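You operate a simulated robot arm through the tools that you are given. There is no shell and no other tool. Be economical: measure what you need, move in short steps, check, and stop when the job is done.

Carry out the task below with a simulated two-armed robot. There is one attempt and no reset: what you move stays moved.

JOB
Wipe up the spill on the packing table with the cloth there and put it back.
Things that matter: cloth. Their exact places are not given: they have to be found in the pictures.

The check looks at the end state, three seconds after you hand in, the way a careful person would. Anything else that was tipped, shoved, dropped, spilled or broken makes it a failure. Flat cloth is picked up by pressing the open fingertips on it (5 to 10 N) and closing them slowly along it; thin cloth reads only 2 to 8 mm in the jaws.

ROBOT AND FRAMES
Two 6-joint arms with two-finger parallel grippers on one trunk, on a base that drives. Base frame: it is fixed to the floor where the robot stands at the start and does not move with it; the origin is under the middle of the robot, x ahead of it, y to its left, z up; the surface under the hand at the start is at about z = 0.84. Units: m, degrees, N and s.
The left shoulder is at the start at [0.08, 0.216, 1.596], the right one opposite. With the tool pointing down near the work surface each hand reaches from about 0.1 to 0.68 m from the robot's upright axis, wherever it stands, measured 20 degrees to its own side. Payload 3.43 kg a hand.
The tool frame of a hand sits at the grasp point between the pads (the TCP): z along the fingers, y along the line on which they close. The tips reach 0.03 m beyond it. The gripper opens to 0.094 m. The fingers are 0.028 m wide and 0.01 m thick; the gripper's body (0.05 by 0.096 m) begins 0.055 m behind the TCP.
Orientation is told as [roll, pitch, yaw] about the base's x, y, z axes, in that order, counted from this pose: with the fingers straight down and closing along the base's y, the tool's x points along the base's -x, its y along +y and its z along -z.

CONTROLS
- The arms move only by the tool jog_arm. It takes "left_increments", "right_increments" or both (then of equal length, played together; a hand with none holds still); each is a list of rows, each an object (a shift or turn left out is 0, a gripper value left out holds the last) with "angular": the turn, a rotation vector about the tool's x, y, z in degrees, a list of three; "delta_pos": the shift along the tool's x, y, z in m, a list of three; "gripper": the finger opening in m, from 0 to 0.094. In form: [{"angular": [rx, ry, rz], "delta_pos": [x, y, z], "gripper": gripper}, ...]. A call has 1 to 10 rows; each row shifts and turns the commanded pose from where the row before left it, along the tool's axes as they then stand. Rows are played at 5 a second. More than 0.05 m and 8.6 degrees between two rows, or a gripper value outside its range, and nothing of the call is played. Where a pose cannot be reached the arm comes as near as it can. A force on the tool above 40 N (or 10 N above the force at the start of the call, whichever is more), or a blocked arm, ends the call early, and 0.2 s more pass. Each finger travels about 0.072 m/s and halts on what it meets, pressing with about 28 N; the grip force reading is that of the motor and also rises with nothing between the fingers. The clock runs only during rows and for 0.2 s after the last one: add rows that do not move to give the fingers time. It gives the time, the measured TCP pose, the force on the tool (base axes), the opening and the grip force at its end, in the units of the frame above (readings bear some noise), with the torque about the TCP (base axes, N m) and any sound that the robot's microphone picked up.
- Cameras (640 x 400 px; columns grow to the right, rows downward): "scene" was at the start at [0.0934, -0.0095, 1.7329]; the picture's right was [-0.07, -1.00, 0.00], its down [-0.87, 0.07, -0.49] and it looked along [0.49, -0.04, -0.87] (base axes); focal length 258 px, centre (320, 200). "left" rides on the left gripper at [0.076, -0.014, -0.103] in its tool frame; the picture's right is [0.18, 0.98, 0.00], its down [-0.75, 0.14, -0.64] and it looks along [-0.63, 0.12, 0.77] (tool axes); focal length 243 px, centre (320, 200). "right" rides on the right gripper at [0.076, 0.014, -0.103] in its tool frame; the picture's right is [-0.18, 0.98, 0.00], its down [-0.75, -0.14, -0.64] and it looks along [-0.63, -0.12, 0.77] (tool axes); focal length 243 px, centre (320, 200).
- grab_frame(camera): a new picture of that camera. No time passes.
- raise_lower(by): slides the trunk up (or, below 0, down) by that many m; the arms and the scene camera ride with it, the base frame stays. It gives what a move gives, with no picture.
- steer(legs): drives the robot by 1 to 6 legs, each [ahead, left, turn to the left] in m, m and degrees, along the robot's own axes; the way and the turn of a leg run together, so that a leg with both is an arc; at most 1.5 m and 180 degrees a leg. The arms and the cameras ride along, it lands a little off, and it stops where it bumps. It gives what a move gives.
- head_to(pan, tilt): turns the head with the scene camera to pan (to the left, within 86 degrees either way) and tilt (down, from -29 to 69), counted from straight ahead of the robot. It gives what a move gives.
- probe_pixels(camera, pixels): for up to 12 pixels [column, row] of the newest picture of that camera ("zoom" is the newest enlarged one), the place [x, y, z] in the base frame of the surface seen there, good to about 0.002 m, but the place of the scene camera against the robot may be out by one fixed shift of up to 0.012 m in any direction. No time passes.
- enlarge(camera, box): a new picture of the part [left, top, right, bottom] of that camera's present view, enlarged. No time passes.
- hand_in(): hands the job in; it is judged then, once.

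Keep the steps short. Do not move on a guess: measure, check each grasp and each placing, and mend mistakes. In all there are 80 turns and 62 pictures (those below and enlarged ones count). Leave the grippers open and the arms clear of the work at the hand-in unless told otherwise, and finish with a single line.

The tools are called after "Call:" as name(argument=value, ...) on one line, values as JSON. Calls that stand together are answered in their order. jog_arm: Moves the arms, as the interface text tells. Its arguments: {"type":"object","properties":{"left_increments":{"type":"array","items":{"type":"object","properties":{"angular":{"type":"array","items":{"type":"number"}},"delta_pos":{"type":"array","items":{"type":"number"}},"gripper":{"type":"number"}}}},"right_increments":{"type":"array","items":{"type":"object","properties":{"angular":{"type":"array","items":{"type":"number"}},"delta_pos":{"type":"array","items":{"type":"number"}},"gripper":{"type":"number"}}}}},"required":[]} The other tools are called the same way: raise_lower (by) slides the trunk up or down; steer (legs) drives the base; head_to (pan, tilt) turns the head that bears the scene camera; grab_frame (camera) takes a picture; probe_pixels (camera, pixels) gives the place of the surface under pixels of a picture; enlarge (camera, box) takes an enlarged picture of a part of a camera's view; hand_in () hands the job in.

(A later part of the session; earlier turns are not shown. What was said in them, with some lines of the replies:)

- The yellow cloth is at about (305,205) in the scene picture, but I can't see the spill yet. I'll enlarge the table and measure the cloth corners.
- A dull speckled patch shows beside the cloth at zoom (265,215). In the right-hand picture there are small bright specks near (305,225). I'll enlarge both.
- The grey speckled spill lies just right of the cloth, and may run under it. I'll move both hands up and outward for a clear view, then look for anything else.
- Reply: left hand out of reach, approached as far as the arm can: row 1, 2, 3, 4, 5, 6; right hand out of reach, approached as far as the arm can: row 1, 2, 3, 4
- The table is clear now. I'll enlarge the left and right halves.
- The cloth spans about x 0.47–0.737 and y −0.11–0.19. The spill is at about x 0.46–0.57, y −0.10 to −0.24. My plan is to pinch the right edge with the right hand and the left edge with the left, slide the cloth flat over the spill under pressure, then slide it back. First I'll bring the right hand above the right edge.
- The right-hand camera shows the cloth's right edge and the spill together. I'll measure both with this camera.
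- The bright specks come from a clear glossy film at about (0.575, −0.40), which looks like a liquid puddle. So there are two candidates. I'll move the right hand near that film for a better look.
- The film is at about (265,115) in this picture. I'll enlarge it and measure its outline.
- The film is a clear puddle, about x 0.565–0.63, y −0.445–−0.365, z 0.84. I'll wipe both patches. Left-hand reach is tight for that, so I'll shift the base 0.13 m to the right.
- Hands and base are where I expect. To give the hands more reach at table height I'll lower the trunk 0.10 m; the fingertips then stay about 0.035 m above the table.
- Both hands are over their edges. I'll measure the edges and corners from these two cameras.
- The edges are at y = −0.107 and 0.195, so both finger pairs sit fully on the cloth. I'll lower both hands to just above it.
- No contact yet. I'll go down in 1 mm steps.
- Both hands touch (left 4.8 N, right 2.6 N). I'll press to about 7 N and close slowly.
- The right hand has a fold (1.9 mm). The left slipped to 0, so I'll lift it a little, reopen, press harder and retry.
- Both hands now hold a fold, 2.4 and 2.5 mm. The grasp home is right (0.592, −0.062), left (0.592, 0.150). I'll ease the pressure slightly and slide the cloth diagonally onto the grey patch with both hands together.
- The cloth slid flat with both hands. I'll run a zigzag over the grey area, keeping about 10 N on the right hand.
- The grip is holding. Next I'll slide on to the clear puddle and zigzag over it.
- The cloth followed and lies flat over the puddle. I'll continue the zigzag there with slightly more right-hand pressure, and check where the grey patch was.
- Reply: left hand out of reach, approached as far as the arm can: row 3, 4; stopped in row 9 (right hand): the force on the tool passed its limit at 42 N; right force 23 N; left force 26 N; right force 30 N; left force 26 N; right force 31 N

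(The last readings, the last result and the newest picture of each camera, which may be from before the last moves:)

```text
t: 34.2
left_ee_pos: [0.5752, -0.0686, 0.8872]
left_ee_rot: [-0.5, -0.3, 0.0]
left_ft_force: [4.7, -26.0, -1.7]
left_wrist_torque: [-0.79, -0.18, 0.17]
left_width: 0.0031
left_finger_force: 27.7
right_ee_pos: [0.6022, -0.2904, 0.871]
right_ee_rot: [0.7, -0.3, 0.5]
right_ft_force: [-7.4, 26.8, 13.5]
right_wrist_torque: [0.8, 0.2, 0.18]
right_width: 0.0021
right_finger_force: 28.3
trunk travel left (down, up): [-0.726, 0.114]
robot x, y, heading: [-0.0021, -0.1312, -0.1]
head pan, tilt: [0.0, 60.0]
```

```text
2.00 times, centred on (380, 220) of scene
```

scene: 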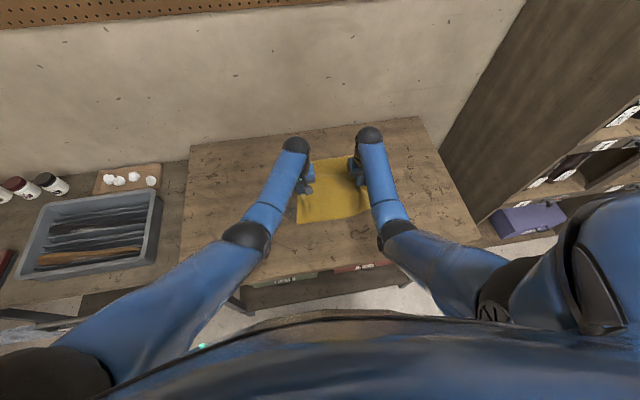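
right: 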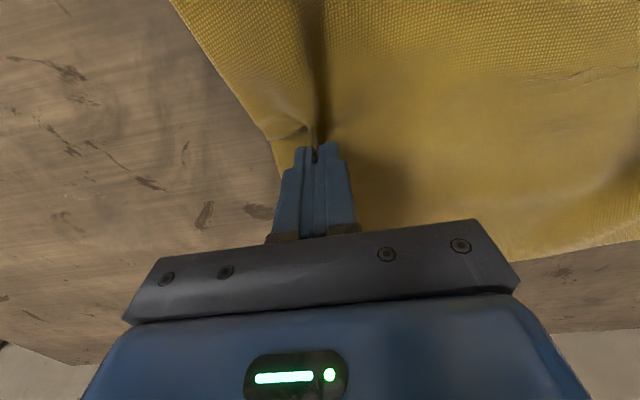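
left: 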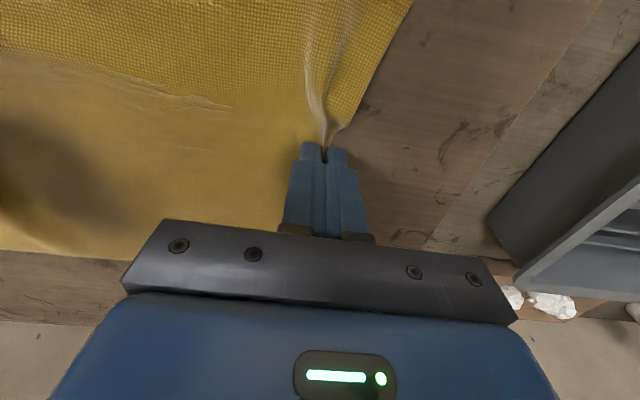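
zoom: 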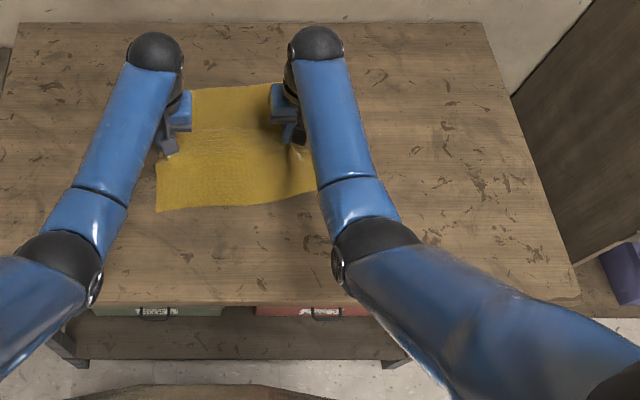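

The left hand ran out of reach at the far right, so the hands were pulled apart and the cloth is tight (26 N). I'll restore the spacing (left = right + 0.212 in y, same x) before anything else.

Call:
jog_arm(left_increments=[{"delta_pos": [-0.013, -0.005, 0.007]}, {"delta_pos": [-0.013, -0.006, 0.007]}, {}], right_increments=[{}, {}, {}])

Call:
grab_frame(camera="left")

Call:
grab_frame(camera="right")

```text
t: 35.0
left_ee_pos: [0.6017, -0.078, 0.8743]
left_ee_rot: [-0.3, -0.3, 0.0]
left_ft_force: [-0.4, -4.9, 1.5]
left_wrist_torque: [-0.14, 0.0, 0.02]
left_width: 0.0026
left_finger_force: 28.3
right_ee_pos: [0.6031, -0.2935, 0.872]
right_ee_rot: [0.2, -0.5, 0.4]
right_ft_force: [0.0, 9.3, 8.9]
right_wrist_torque: [0.25, 0.05, 0.03]
right_width: 0.0022
right_finger_force: 28.3
trunk travel left (down, up): [-0.726, 0.114]
robot x, y, heading: [0.0038, -0.1297, 0.7]
head pan, tilt: [0.0, 60.0]
```

```text
33 pictures are left
```

left: 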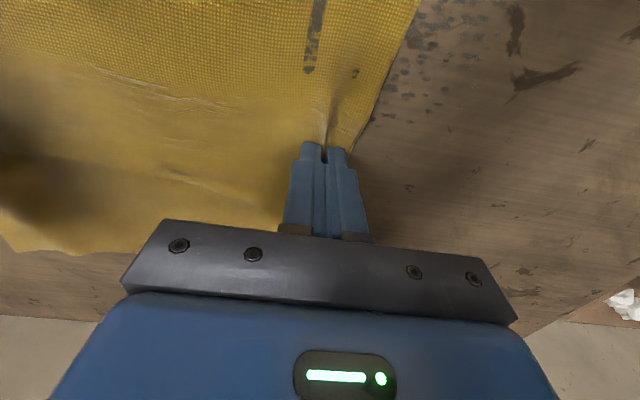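

```text
32 pictures are left
```

right: 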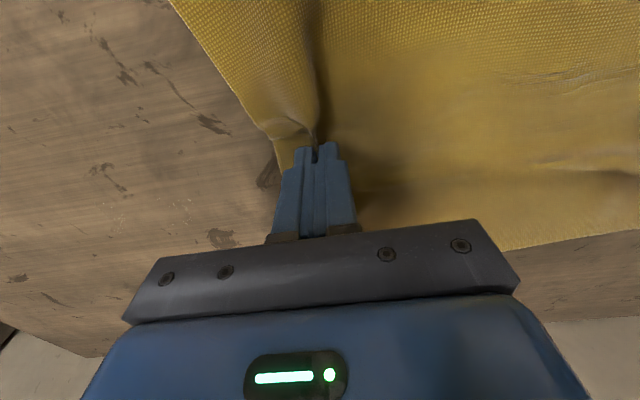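

The cloth has picked up grey marks, so the grey patch is the real spill. Grey specks also show left of the cloth at (430,50) in the left picture, so the spill ran under its original place. I'll measure those specks.

Call:
probe_pixels(camera="left", pixels=[[375, 115], [420, 60], [440, 20], [480, 5], [450, 105], [365, 150]])

Call:
enlarge(camera="left", box=[280, 0, 520, 150])

Call:
enlarge(camera="right", box=[60, 120, 260, 245])

```text
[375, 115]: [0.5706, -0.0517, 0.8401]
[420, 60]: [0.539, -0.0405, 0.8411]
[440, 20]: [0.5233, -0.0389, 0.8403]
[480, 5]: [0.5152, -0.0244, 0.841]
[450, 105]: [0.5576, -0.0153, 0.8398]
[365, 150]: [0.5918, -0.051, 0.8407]
```

```text
2.67 times, centred on (400, 75) of left
```

zoom: 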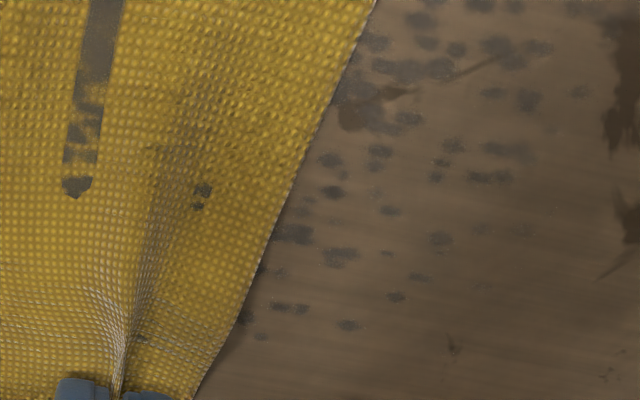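

```text
3.20 times, centred on (160, 182) of right
```

zoom: 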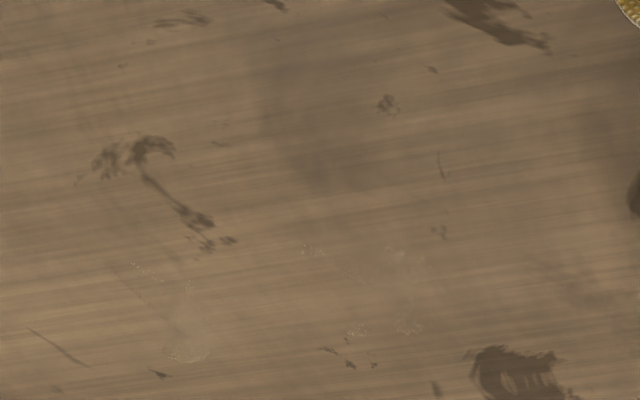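

The puddle is mostly gone, with a few bits left at about (95–190, 198–228) in the right picture. I'll measure those. Then I'll shift the base 0.1 m right, carrying the cloth along, so both hands can reach.

Call:
probe_pixels(camera="right", pixels=[[100, 202], [118, 230], [156, 198], [172, 223], [190, 200], [192, 222]])

Call:
steer(legs=[[0, -0.1, 0]])

Call:
grab_frame(camera="scene")

```text
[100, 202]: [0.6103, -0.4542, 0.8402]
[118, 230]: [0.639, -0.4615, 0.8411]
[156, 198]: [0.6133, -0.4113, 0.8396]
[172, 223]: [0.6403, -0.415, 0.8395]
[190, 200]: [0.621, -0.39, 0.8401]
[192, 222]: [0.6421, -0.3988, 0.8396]
```

```text
t: 36.2
left_ee_pos: [0.6017, -0.1751, 0.8718]
left_ee_rot: [-0.4, -0.5, 0.0]
left_ft_force: [0.7, -2.2, -0.5]
left_wrist_torque: [-0.05, 0.0, 0.04]
left_width: 0.0024
left_finger_force: 28.3
right_ee_pos: [0.6024, -0.3882, 0.8718]
right_ee_rot: [0.2, -0.3, 0.5]
right_ft_force: [-0.9, 7.4, 12.4]
right_wrist_torque: [0.2, 0.02, 0.02]
right_width: 0.0021
right_finger_force: 28.1
trunk travel left (down, up): [-0.726, 0.114]
robot x, y, heading: [-0.0009, -0.2295, 0.1]
head pan, tilt: [0.0, 60.0]
```

```text
29 pictures are left
```

scene: 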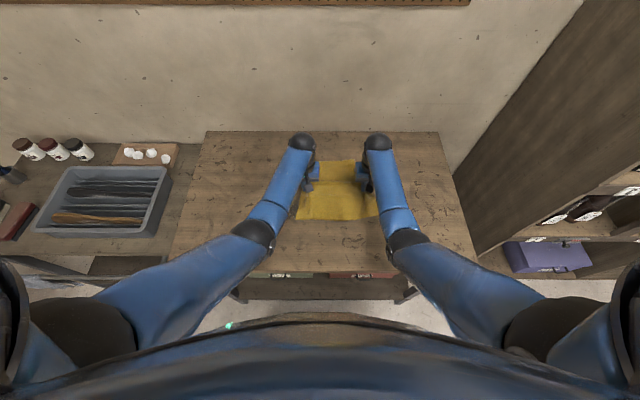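

Both hands are well placed now. I'll zigzag over x 0.61–0.642, y −0.385–−0.47.

Call:
jog_arm(left_increments=[{"delta_pos": [-0.012, 0, 0]}, {"delta_pos": [0, -0.04, 0]}, {"delta_pos": [0, -0.04, 0]}, {"delta_pos": [-0.016, 0, 0]}, {"delta_pos": [0, 0.04, 0]}, {"delta_pos": [0, 0.04, 0]}, {"delta_pos": [-0.012, 0, 0]}, {"delta_pos": [0, -0.04, 0]}, {"delta_pos": [0, -0.035, 0]}, {}], right_increments=[{"delta_pos": [-0.012, 0, 0]}, {"delta_pos": [0, -0.04, 0]}, {"delta_pos": [0, -0.04, 0]}, {"delta_pos": [-0.016, 0, 0]}, {"delta_pos": [0, 0.04, 0]}, {"delta_pos": [0, 0.04, 0]}, {"delta_pos": [-0.012, 0, 0]}, {"delta_pos": [0, -0.04, 0]}, {"delta_pos": [0, -0.035, 0]}, {}])

```text
t: 38.4
left_ee_pos: [0.6395, -0.25, 0.8753]
left_ee_rot: [-0.4, -0.6, 0.0]
left_ft_force: [0.5, -3.0, 0.4]
left_wrist_torque: [-0.07, -0.05, 0.01]
left_width: 0.0024
left_finger_force: 27.9
left hand out of reach, approached as far as the arm can: row 9
right_ee_pos: [0.6429, -0.4652, 0.8707]
right_ee_rot: [0.3, -0.2, 0.5]
right_ft_force: [0.5, 3.6, 16.1]
right_wrist_torque: [0.12, 0.02, 0.02]
right_width: 0.002
right_finger_force: 28.2
trunk travel left (down, up): [-0.726, 0.114]
robot x, y, heading: [0.0007, -0.2261, 0.2]
head pan, tilt: [0.0, 60.0]
```

Good coverage. I'll draw back toward home while crossing the middle once more, then look at the puddle site.

Call:
jog_arm(left_increments=[{"delta_pos": [0.03, 0, 0.001]}, {"delta_pos": [0.025, 0, 0]}, {"delta_pos": [0, 0.04, 0]}, {"delta_pos": [0, 0.04, 0]}, {"delta_pos": [0, 0.04, 0]}, {"delta_pos": [0, 0.04, 0]}, {"delta_pos": [0, 0.03, 0]}, {}], right_increments=[{"delta_pos": [0.03, 0, -0.0008]}, {"delta_pos": [0.025, 0, 0]}, {"delta_pos": [0, 0.04, 0]}, {"delta_pos": [0, 0.04, 0]}, {"delta_pos": [0, 0.04, 0]}, {"delta_pos": [0, 0.04, 0]}, {"delta_pos": [0, 0.03, 0]}, {}])

Call:
grab_frame(camera="right")

Call:
grab_frame(camera="left")

```text
t: 38.7
left_ee_pos: [0.6277, -0.2528, 0.8712]
left_ee_rot: [0.0, 0.2, 0.1]
left_ft_force: [-0.9, -3.1, 0.7]
left_wrist_torque: [-0.05, 0.0, 0.05]
left_width: 0.0024
left_finger_force: 28.1
right_ee_pos: [0.6325, -0.4661, 0.8709]
right_ee_rot: [0.5, -0.6, 0.5]
right_ft_force: [-0.2, 4.4, 3.0]
right_wrist_torque: [0.16, -0.02, 0.02]
right_width: 0.0022
right_finger_force: 28.2
trunk travel left (down, up): [-0.726, 0.114]
robot x, y, heading: [-0.0001, -0.2272, 0.1]
head pan, tilt: [0.0, 60.0]
stopped in row 1 (left hand): the force on the tool passed its limit at 151 N (the readings are from after the stop); the commanded pose is now the measured one
```

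```text
28 pictures are left
```

right: 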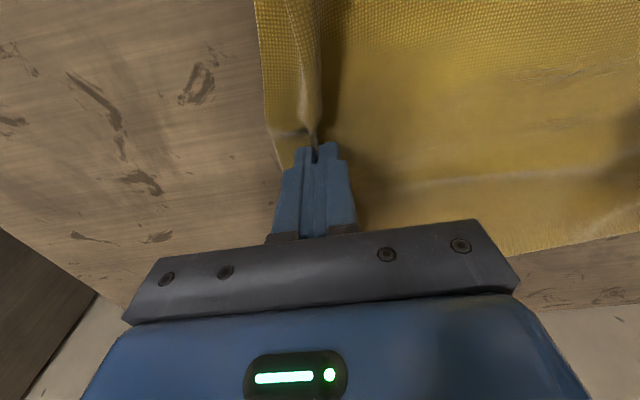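

```text
27 pictures are left
```

left: 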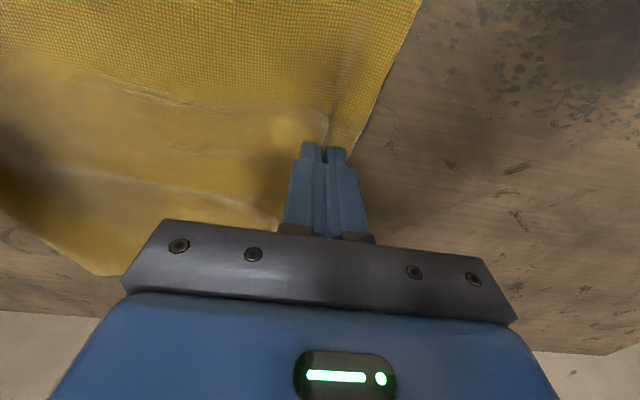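

The left hand jerked as it came back within reach (151 N spike), but the reading settled at once and both grips hold. I'll carry on drawing back, smaller and gentler.

Call:
jog_arm(left_increments=[{"delta_pos": [0.01, 0, -0.001]}, {"delta_pos": [0.02, 0.01, 0]}, {"delta_pos": [0.01, 0.03, 0]}, {"delta_pos": [0, 0.04, 0]}, {"delta_pos": [0, 0.04, 0]}, {"delta_pos": [0, 0.04, 0]}, {"delta_pos": [0, 0.04, 0]}, {}], right_increments=[{"delta_pos": [0.01, 0, 0.001]}, {"delta_pos": [0.02, 0.01, 0]}, {"delta_pos": [0.01, 0.03, 0]}, {"delta_pos": [0, 0.04, 0]}, {"delta_pos": [0, 0.04, 0]}, {"delta_pos": [0, 0.04, 0]}, {"delta_pos": [0, 0.04, 0]}, {}])

Call:
grab_frame(camera="right")

Call:
grab_frame(camera="scene")

```text
t: 40.5
left_ee_pos: [0.5871, -0.0482, 0.8734]
left_ee_rot: [0.1, 0.3, 0.1]
left_ft_force: [0.9, -5.7, 0.1]
left_wrist_torque: [-0.16, -0.02, 0.05]
left_width: 0.0025
left_finger_force: 28.4
right_ee_pos: [0.5917, -0.2643, 0.8725]
right_ee_rot: [0.6, -0.5, 0.6]
right_ft_force: [0.0, 8.4, 7.6]
right_wrist_torque: [0.27, 0.06, 0.02]
right_width: 0.0022
right_finger_force: 28.4
trunk travel left (down, up): [-0.726, 0.114]
robot x, y, heading: [-0.0009, -0.2244, 0.0]
head pan, tilt: [0.0, 60.0]
```

```text
26 pictures are left
```

right: 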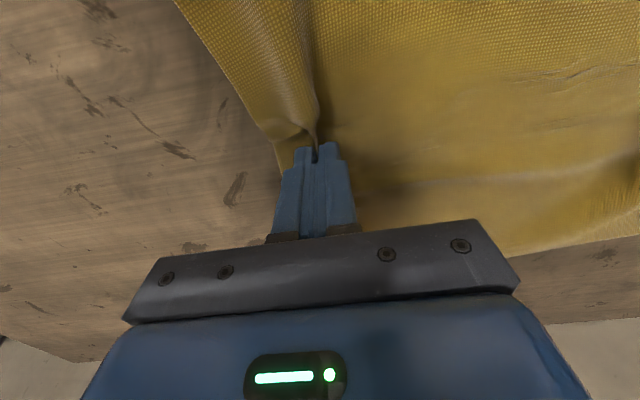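

```text
25 pictures are left
```

scene: 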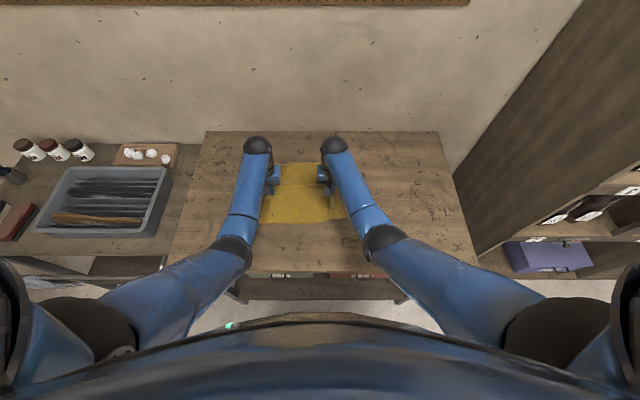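

I'll check the puddle site in the right-hand picture, and the grey remnants in the left-hand picture.

Call:
enlarge(camera="right", box=[0, 110, 240, 260])

Call:
grab_frame(camera="left")

Call:
probe_pixels(camera="left", pixels=[[400, 60], [440, 20], [480, 20], [420, 90], [520, 10], [380, 120]])

```text
2.67 times, centred on (120, 185) of right
```

zoom: 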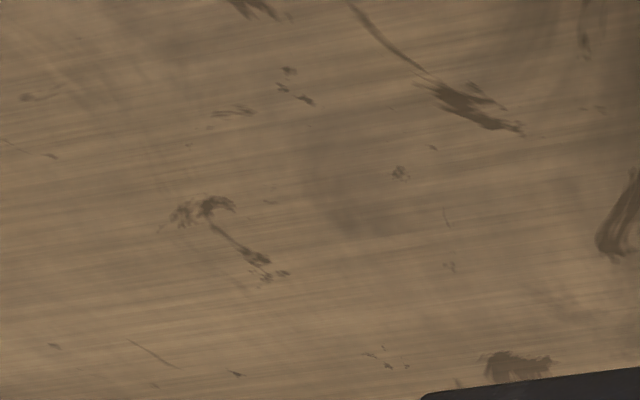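

```text
23 pictures are left
```

left: 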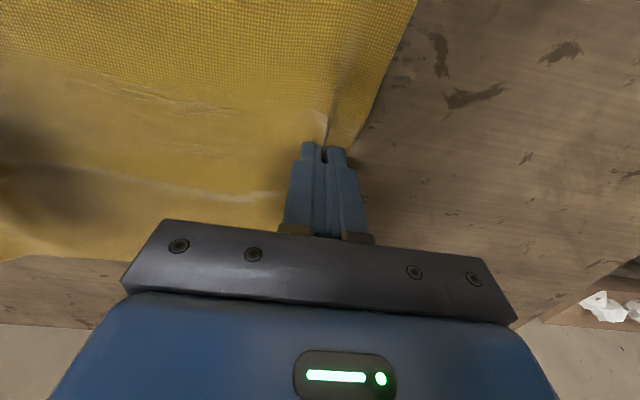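

```text
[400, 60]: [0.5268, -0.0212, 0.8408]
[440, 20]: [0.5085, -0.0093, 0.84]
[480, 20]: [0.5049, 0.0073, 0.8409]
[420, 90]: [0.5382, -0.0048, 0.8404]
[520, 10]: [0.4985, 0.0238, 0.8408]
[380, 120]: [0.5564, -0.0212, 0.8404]
```

The puddle is completely gone. The grey remnants now lie under and near the left hand, so I'll press with the left, ease the right, and read the force.

Call:
jog_arm(left_increments=[{"delta_pos": [0, 0.02, 0.0015]}, {"delta_pos": [0, 0.03, 0.0015]}, {}], right_increments=[{"delta_pos": [0, 0.02, -0.001]}, {"delta_pos": [0, 0.03, 0]}, {}])

```text
t: 41.3
left_ee_pos: [0.5881, 0.0007, 0.8719]
left_ee_rot: [0.1, 0.1, 0.2]
left_ft_force: [2.0, -4.3, 12.5]
left_wrist_torque: [-0.1, -0.09, 0.05]
left_width: 0.0023
left_finger_force: 28.2
right_ee_pos: [0.5915, -0.2159, 0.8732]
right_ee_rot: [0.4, -0.5, 0.5]
right_ft_force: [-0.4, 6.8, -1.0]
right_wrist_torque: [0.24, -0.01, 0.05]
right_width: 0.0021
right_finger_force: 28.6
trunk travel left (down, up): [-0.726, 0.114]
robot x, y, heading: [0.0022, -0.2293, 0.1]
head pan, tilt: [0.0, 60.0]
```

The left presses at 12 N and the right is light. I'll wipe in lanes from x 0.588 down to 0.46, y 0.0 to −0.17.

Call:
jog_arm(left_increments=[{"delta_pos": [0, -0.045, -0.0005]}, {"delta_pos": [0, -0.045, 0]}, {"delta_pos": [0, -0.045, 0]}, {"delta_pos": [0.025, 0, 0]}, {"delta_pos": [0, 0.045, 0]}, {"delta_pos": [0, 0.045, 0]}, {"delta_pos": [0, 0.045, 0]}, {"delta_pos": [0.025, 0, 0]}, {"delta_pos": [0, -0.045, 0]}, {"delta_pos": [0, -0.045, 0]}], right_increments=[{"delta_pos": [0, -0.045, 0]}, {"delta_pos": [0, -0.045, 0]}, {"delta_pos": [0, -0.045, 0]}, {"delta_pos": [0.025, 0, 0]}, {"delta_pos": [0, 0.045, 0]}, {"delta_pos": [0, 0.045, 0]}, {"delta_pos": [0, 0.045, 0]}, {"delta_pos": [0.025, 0, 0]}, {"delta_pos": [0, -0.045, 0]}, {"delta_pos": [0, -0.045, 0]}])

Call:
jog_arm(left_increments=[{"delta_pos": [0, -0.045, 0]}, {"delta_pos": [0.022, 0, 0]}, {"delta_pos": [0, 0.045, 0]}, {"delta_pos": [0, 0.045, 0]}, {"delta_pos": [0, 0.045, 0]}, {"delta_pos": [0.022, 0, 0]}, {"delta_pos": [0, -0.045, 0]}, {"delta_pos": [0, -0.045, 0]}, {"delta_pos": [0, -0.045, 0]}, {"delta_pos": [0.022, 0, 0]}], right_increments=[{"delta_pos": [0, -0.045, 0]}, {"delta_pos": [0.022, 0, 0]}, {"delta_pos": [0, 0.045, 0]}, {"delta_pos": [0, 0.045, 0]}, {"delta_pos": [0, 0.045, 0]}, {"delta_pos": [0.022, 0, 0]}, {"delta_pos": [0, -0.045, 0]}, {"delta_pos": [0, -0.045, 0]}, {"delta_pos": [0, -0.045, 0]}, {"delta_pos": [0.022, 0, 0]}])

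Call:
jog_arm(left_increments=[{"delta_pos": [0, 0.045, 0]}, {"delta_pos": [0, 0.045, 0]}, {"delta_pos": [0, 0.045, 0]}, {"delta_pos": [-0.03, 0.04, -0.002]}, {"delta_pos": [-0.03, 0.03, 0]}, {"delta_pos": [-0.03, 0.03, 0]}, {"delta_pos": [-0.025, 0.03, 0]}, {"delta_pos": [0, 0.02, 0]}, {}], right_increments=[{"delta_pos": [0, 0.045, 0]}, {"delta_pos": [0, 0.045, 0]}, {"delta_pos": [0, 0.045, 0]}, {"delta_pos": [-0.03, 0.04, 0]}, {"delta_pos": [-0.03, 0.03, 0]}, {"delta_pos": [-0.03, 0.03, 0]}, {"delta_pos": [-0.025, 0.03, 0]}, {"delta_pos": [0, 0.02, 0]}, {}])

Call:
grab_frame(camera="right")

Call:
grab_frame(camera="scene")

```text
t: 43.5
left_ee_pos: [0.5379, -0.0927, 0.8708]
left_ee_rot: [0.3, 0.2, 0.2]
left_ft_force: [-0.8, -2.4, 23.0]
left_wrist_torque: [-0.03, -0.12, 0.03]
left_width: 0.0023
left_finger_force: 28.2
right_ee_pos: [0.5415, -0.3077, 0.8729]
right_ee_rot: [0.6, -0.5, 0.6]
right_ft_force: [0.2, 6.6, -0.1]
right_wrist_torque: [0.24, 0.06, 0.03]
right_width: 0.0023
right_finger_force: 28.0
trunk travel left (down, up): [-0.726, 0.114]
robot x, y, heading: [0.0029, -0.2286, 0.4]
head pan, tilt: [0.0, 60.0]
```

```text
t: 45.7
left_ee_pos: [0.4704, -0.1373, 0.8716]
left_ee_rot: [0.0, 0.3, 0.1]
left_ft_force: [4.4, -8.0, 14.9]
left_wrist_torque: [-0.23, -0.17, 0.0]
left_width: 0.0026
left_finger_force: 28.4
right_ee_pos: [0.4749, -0.3521, 0.872]
right_ee_rot: [0.5, -0.5, 0.5]
right_ft_force: [0.8, 5.7, 2.9]
right_wrist_torque: [0.2, -0.04, 0.02]
right_width: 0.0021
right_finger_force: 28.1
trunk travel left (down, up): [-0.726, 0.114]
robot x, y, heading: [0.0066, -0.2262, 0.0]
head pan, tilt: [0.0, 60.0]
```

```text
t: 47.7
left_ee_pos: [0.587, 0.1471, 0.8715]
left_ee_rot: [-0.1, 0.4, 0.0]
left_ft_force: [-1.9, -28.8, 6.7]
left_wrist_torque: [-0.86, 0.02, 0.15]
left_width: 0.0028
left_finger_force: 28.3
right_ee_pos: [0.5728, -0.0792, 0.8824]
right_ee_rot: [0.8, -0.5, 0.6]
right_ft_force: [0.7, 26.7, -1.5]
right_wrist_torque: [0.87, 0.01, 0.15]
right_width: 0.0029
right_finger_force: 27.9
right hand out of reach, approached as far as the arm can: row 7, 8
trunk travel left (down, up): [-0.726, 0.114]
robot x, y, heading: [-0.0015, -0.2317, 0.1]
head pan, tilt: [0.0, 60.0]
```

```text
22 pictures are left
```

right: 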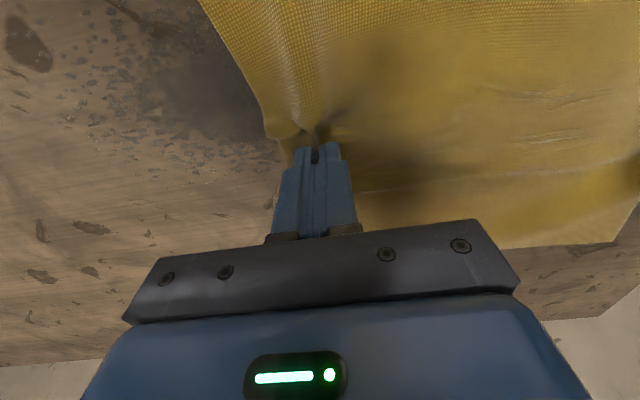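

```text
21 pictures are left
```

scene: 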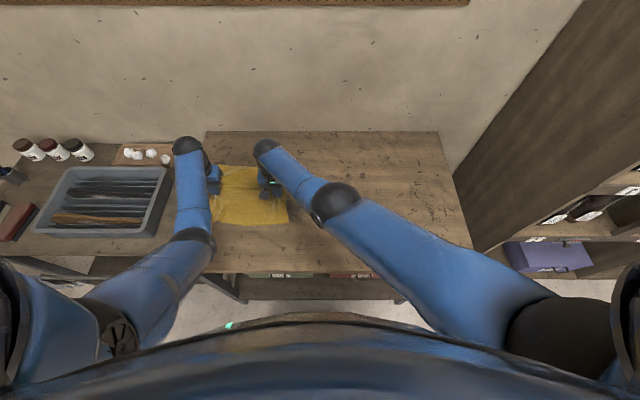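

The grey patch looks the same after heavy wiping with both hands, and my earlier "mark" on the cloth is gone. So it's a permanent stain and the clear puddle was the spill, now wiped. Next is putting the cloth back. The right hand is at its reach limit, so I'll slide the cloth 0.1 m right with the spacing restored, then drive the base 0.1 m left.

Call:
jog_arm(left_increments=[{"delta_pos": [0, -0.013, 0]}, {"delta_pos": [0.005, -0.02, 0]}, {"delta_pos": [0.005, -0.04, 0]}, {"delta_pos": [0, -0.04, -0.001]}, {}], right_increments=[{"delta_pos": [0, 0, 0]}, {"delta_pos": [0, -0.02, 0]}, {"delta_pos": [0, -0.04, 0]}, {"delta_pos": [0, -0.04, 0]}, {}])

```text
t: 48.9
left_ee_pos: [0.5767, 0.0382, 0.8741]
left_ee_rot: [0.0, 0.3, 0.2]
left_ft_force: [1.0, -9.8, 0.3]
left_wrist_torque: [-0.31, 0.01, 0.1]
left_width: 0.0022
left_finger_force: 28.1
right_ee_pos: [0.5741, -0.181, 0.8803]
right_ee_rot: [0.5, -0.3, 0.5]
right_ft_force: [0.4, 10.1, -0.9]
right_wrist_torque: [0.32, 0.04, 0.08]
right_width: 0.0022
right_finger_force: 27.6
trunk travel left (down, up): [-0.726, 0.114]
robot x, y, heading: [-0.0005, -0.2274, 0.2]
head pan, tilt: [0.0, 60.0]
```

Call:
steer(legs=[[0, 0.1, 0]])

```text
t: 50.1
left_ee_pos: [0.5775, 0.1316, 0.8734]
left_ee_rot: [0.3, 0.3, 0.1]
left_ft_force: [-0.5, -9.6, 1.1]
left_wrist_torque: [-0.26, -0.03, 0.06]
left_width: 0.0025
left_finger_force: 28.2
right_ee_pos: [0.5741, -0.0861, 0.8791]
right_ee_rot: [0.7, -0.3, 0.3]
right_ft_force: [-0.4, 8.0, 0.3]
right_wrist_torque: [0.31, 0.04, 0.06]
right_width: 0.0021
right_finger_force: 28.1
trunk travel left (down, up): [-0.726, 0.114]
robot x, y, heading: [0.0018, -0.1291, 0.2]
head pan, tilt: [0.0, 60.0]
```

I'll make the final shift home: right to (0.592, −0.062), left to (0.592, 0.151), both just touching. Then I'll look.

Call:
jog_arm(left_increments=[{"delta_pos": [-0.007, 0.01, 0]}, {"delta_pos": [-0.0075, 0.01, 0]}, {}], right_increments=[{"delta_pos": [-0.009, 0.012, 0.003]}, {"delta_pos": [-0.009, 0.013, 0.003]}, {}])

Call:
enlarge(camera="scene", box=[180, 130, 380, 255])

Call:
grab_frame(camera="right")

Call:
grab_frame(camera="left")

```text
t: 50.9
left_ee_pos: [0.5907, 0.1556, 0.8729]
left_ee_rot: [0.1, 0.3, -0.1]
left_ft_force: [0.3, -2.6, -0.1]
left_wrist_torque: [-0.03, -0.02, 0.0]
left_width: 0.0024
left_finger_force: 28.2
right_ee_pos: [0.5901, -0.0588, 0.8747]
right_ee_rot: [0.4, -0.3, 0.4]
right_ft_force: [0.1, 1.9, 0.0]
right_wrist_torque: [0.06, 0.0, 0.05]
right_width: 0.0021
right_finger_force: 28.4
trunk travel left (down, up): [-0.726, 0.114]
robot x, y, heading: [0.001, -0.1311, 0.2]
head pan, tilt: [0.0, 60.0]
```

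```text
3.20 times, centred on (280, 192) of scene
```

zoom: 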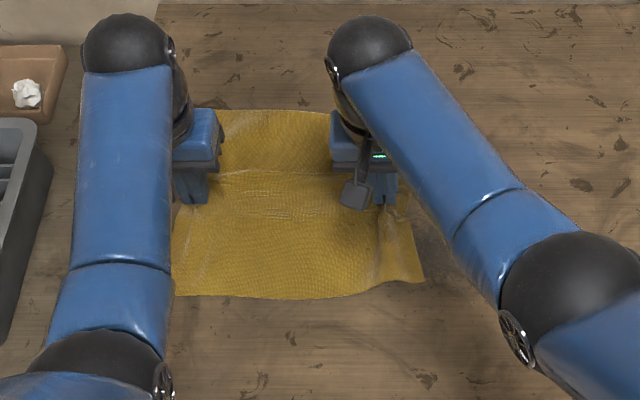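

```text
19 pictures are left
```

right: 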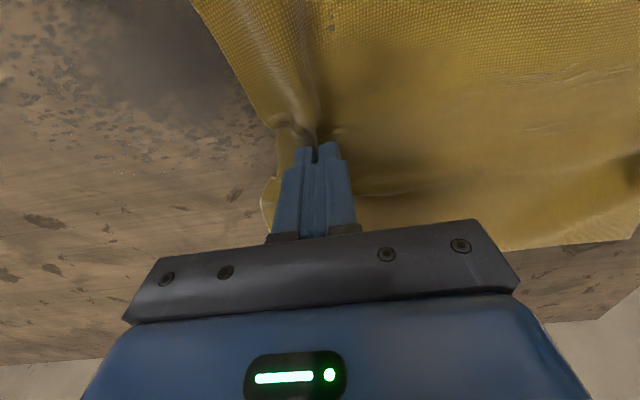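

```text
18 pictures are left
```

left: 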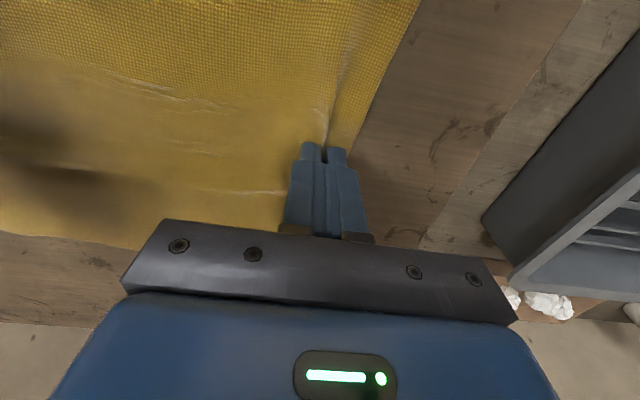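

The cloth is back near home. I'll open both grippers slowly at table height, lift straight up, and inspect.

Call:
jog_arm(left_increments=[{"gripper": 0.008}, {"gripper": 0.016}, {"gripper": 0.025}, {"gripper": 0.035}, {"delta_pos": [0, 0, -0.01]}, {"delta_pos": [0, 0, -0.02]}, {"delta_pos": [0, 0, -0.04]}, {"delta_pos": [0, 0, -0.04]}, {}], right_increments=[{"gripper": 0.008}, {"gripper": 0.016}, {"gripper": 0.025}, {"gripper": 0.035}, {"delta_pos": [0, 0, -0.01]}, {"delta_pos": [0, 0, -0.02]}, {"delta_pos": [0, 0, -0.04]}, {"delta_pos": [0, 0, -0.04]}, {}])

Call:
jog_arm(left_increments=[{"delta_pos": [0, 0, -0.03]}, {"delta_pos": [0.02, 0.02, 0], "gripper": 0.09}, {"delta_pos": [0.03, 0.02, 0]}, {"delta_pos": [0.03, 0.02, 0]}, {"delta_pos": [0.03, 0.02, 0]}, {"delta_pos": [0.03, 0.0, 0]}], right_increments=[{"delta_pos": [0, -0.01, -0.03]}, {"delta_pos": [0.02, -0.04, 0], "gripper": 0.09}, {"delta_pos": [0.02, -0.045, 0]}, {"delta_pos": [0.02, -0.045, 0]}, {"delta_pos": [0.02, -0.045, 0]}, {"delta_pos": [0.02, -0.045, 0]}])

Call:
grab_frame(camera="scene")

Call:
enlarge(camera="scene", box=[180, 130, 380, 255])

```text
t: 52.9
left_ee_pos: [0.5912, 0.1532, 0.9828]
left_ee_rot: [0.1, 0.4, 0.0]
left_ft_force: [-1.1, 0.4, 0.0]
left_wrist_torque: [0.01, 0.01, 0.01]
left_width: 0.035
left_finger_force: 0.2
right_ee_pos: [0.5914, -0.0597, 0.9842]
right_ee_rot: [0.4, -0.2, 0.4]
right_ft_force: [-0.6, -1.0, -1.0]
right_wrist_torque: [-0.01, 0.03, 0.01]
right_width: 0.035
right_finger_force: 0.0
trunk travel left (down, up): [-0.726, 0.114]
robot x, y, heading: [-0.0, -0.1319, -0.0]
head pan, tilt: [0.0, 60.0]
```

```text
t: 54.3
left_ee_pos: [0.4852, 0.2402, 0.952]
left_ee_rot: [0.2, 0.1, 0.0]
left_ft_force: [0.5, 0.0, 1.2]
left_wrist_torque: [-0.01, -0.02, -0.01]
left_width: 0.09
left_finger_force: 0.0
left hand out of reach, approached as far as the arm can: row 1, 2, 3, 4, 5, 6
right_ee_pos: [0.5192, -0.2825, 0.9577]
right_ee_rot: [0.6, -0.6, 0.4]
right_ft_force: [-0.8, 0.9, 0.2]
right_wrist_torque: [0.04, -0.02, -0.01]
right_width: 0.0898
right_finger_force: 0.1
right hand out of reach, approached as far as the arm can: row 3, 4, 5, 6
trunk travel left (down, up): [-0.726, 0.114]
robot x, y, heading: [0.0018, -0.1287, 0.2]
head pan, tilt: [0.0, 60.0]
```

```text
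17 pictures are left
```

scene: 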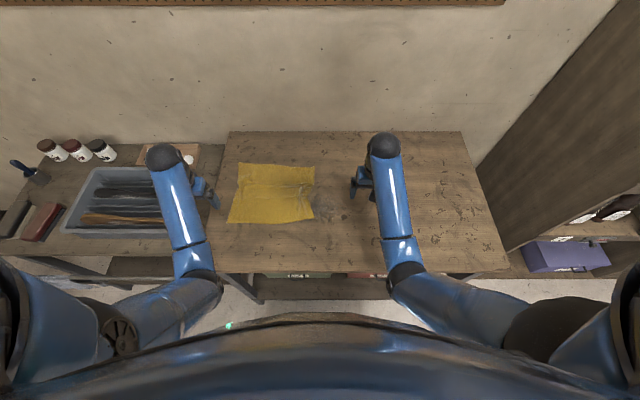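

```text
3.20 times, centred on (280, 192) of scene
```

zoom: 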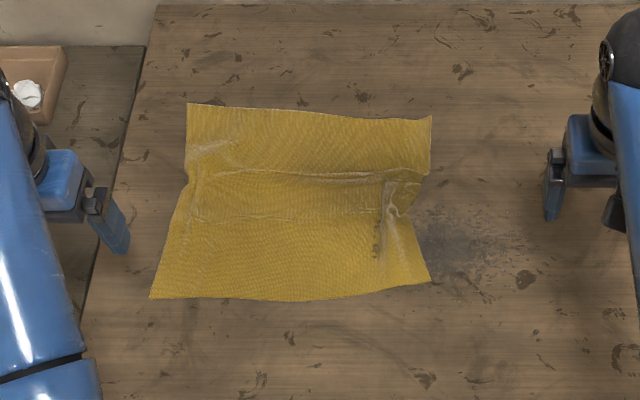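

The cloth lies open and flat apart from a few creases. I'll measure its corners and check the table for any leftover spill.

Call:
probe_pixels(camera="zoom", pixels=[[190, 106], [430, 118], [428, 280], [152, 296], [290, 170], [385, 190], [200, 190], [300, 250]])

Call:
enlarge(camera="scene", box=[310, 150, 510, 275])

Call:
grab_frame(camera="right")

```text
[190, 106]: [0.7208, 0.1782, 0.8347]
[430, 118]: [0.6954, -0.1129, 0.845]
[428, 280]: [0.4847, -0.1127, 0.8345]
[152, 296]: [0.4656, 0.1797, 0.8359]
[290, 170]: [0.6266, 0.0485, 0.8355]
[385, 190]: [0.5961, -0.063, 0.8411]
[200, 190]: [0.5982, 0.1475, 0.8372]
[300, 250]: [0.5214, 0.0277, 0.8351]
```

```text
3.20 times, centred on (410, 212) of scene
```

zoom: 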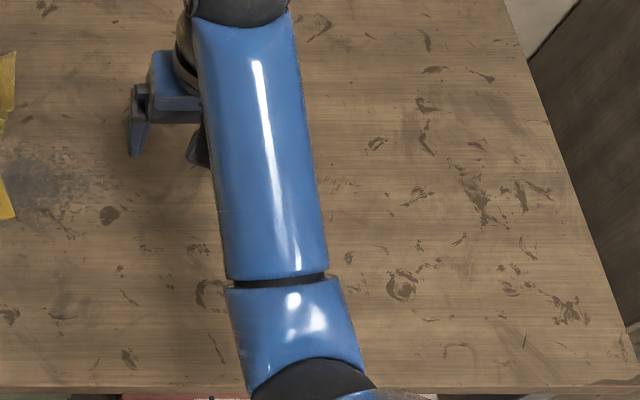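

```text
14 pictures are left
```

right: 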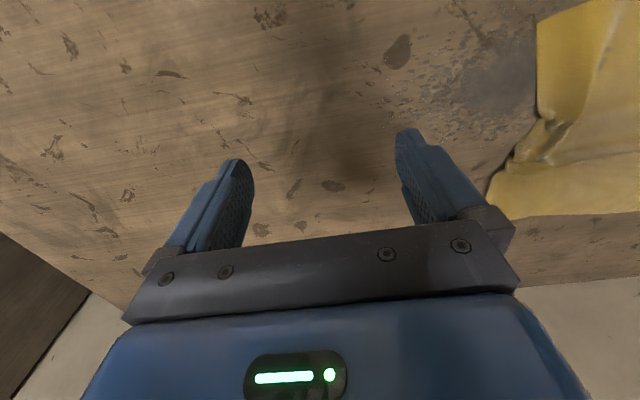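

The corners are within about 2 cm of where they were, except the far-right one, which is pulled in about 4 cm by a crease. I'll compare the grey patch closely with its first picture.

Call:
enlarge(camera="right", box=[360, 0, 600, 150])

Call:
probe_pixels(camera="right", pixels=[[488, 200], [510, 165], [545, 130], [560, 170], [600, 190], [560, 212], [540, 100], [535, 20]])

```text
2.67 times, centred on (480, 75) of right
```

zoom: 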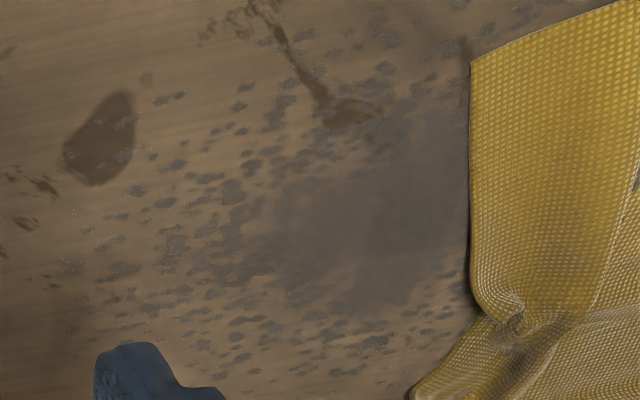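

```text
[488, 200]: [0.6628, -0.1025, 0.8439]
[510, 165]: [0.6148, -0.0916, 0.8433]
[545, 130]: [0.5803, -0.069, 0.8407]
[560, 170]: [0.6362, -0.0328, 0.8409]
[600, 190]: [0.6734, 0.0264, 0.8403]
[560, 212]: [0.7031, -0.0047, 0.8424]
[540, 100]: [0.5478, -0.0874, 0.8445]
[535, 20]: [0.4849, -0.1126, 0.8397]
```

The grey patch matches its first picture exactly, so it's a permanent stain. The puddle is gone, and the cloth is spread at its place with its centre within about 1.5 cm. Both grippers are open and off the cloth; I'll raise the trunk so the hands are well clear.

Call:
raise_lower(by=0.1)

Call:
grab_frame(camera="scene")

Call:
grab_frame(camera="right")

```text
t: 55.6
left_ee_pos: [0.4875, 0.241, 1.0507]
left_ee_rot: [0.2, 0.2, 0.0]
left_ft_force: [0.3, 0.2, -0.5]
left_wrist_torque: [-0.01, 0.01, 0.0]
left_width: 0.0901
left_finger_force: 0.1
right_ee_pos: [0.5213, -0.2815, 1.0578]
right_ee_rot: [0.4, -0.6, 0.4]
right_ft_force: [-0.6, -0.3, -0.1]
right_wrist_torque: [0.01, 0.04, -0.02]
right_width: 0.0899
right_finger_force: 0.0
trunk travel left (down, up): [-0.826, 0.014]
robot x, y, heading: [-0.0008, -0.1322, 0.0]
head pan, tilt: [0.0, 60.0]
```

```text
12 pictures are left
```

scene: 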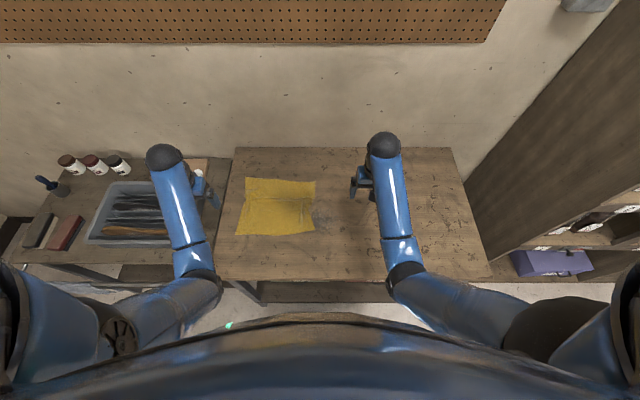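

```text
11 pictures are left
```

right: 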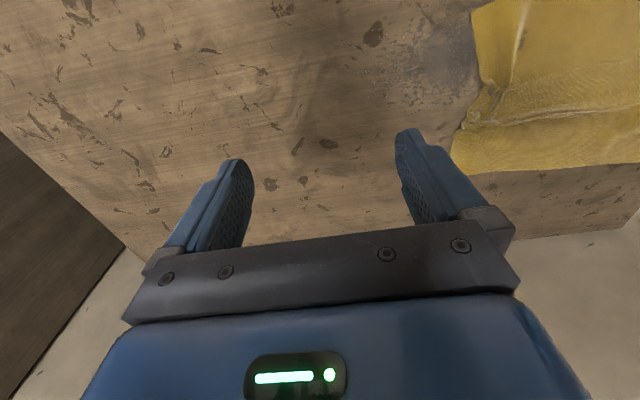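

One last close look at the puddle site, around (130–330, 100–200) in this picture.

Call:
enlarge(camera="right", box=[100, 40, 400, 230])

```text
2.11 times, centred on (250, 135) of right
```

zoom: 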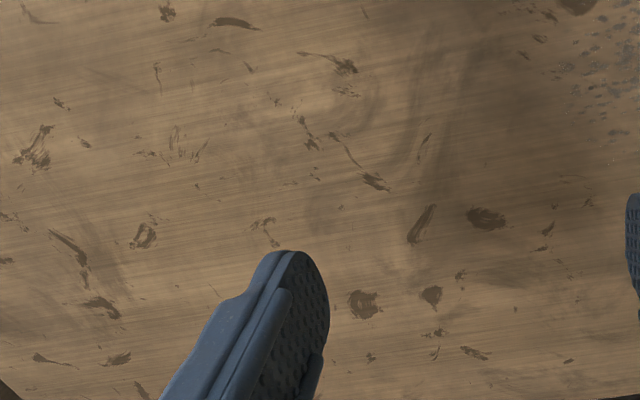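

No gloss or film is left, and nothing else has moved. I'm handing in.

Call:
hand_in()

```text
The job is handed in.
```

The clear puddle is wiped up and the cloth is spread back in its place, lightly creased with one corner about 4 cm short; the grey patch beside it did not change with wiping, so I took it for a permanent stain and left it.
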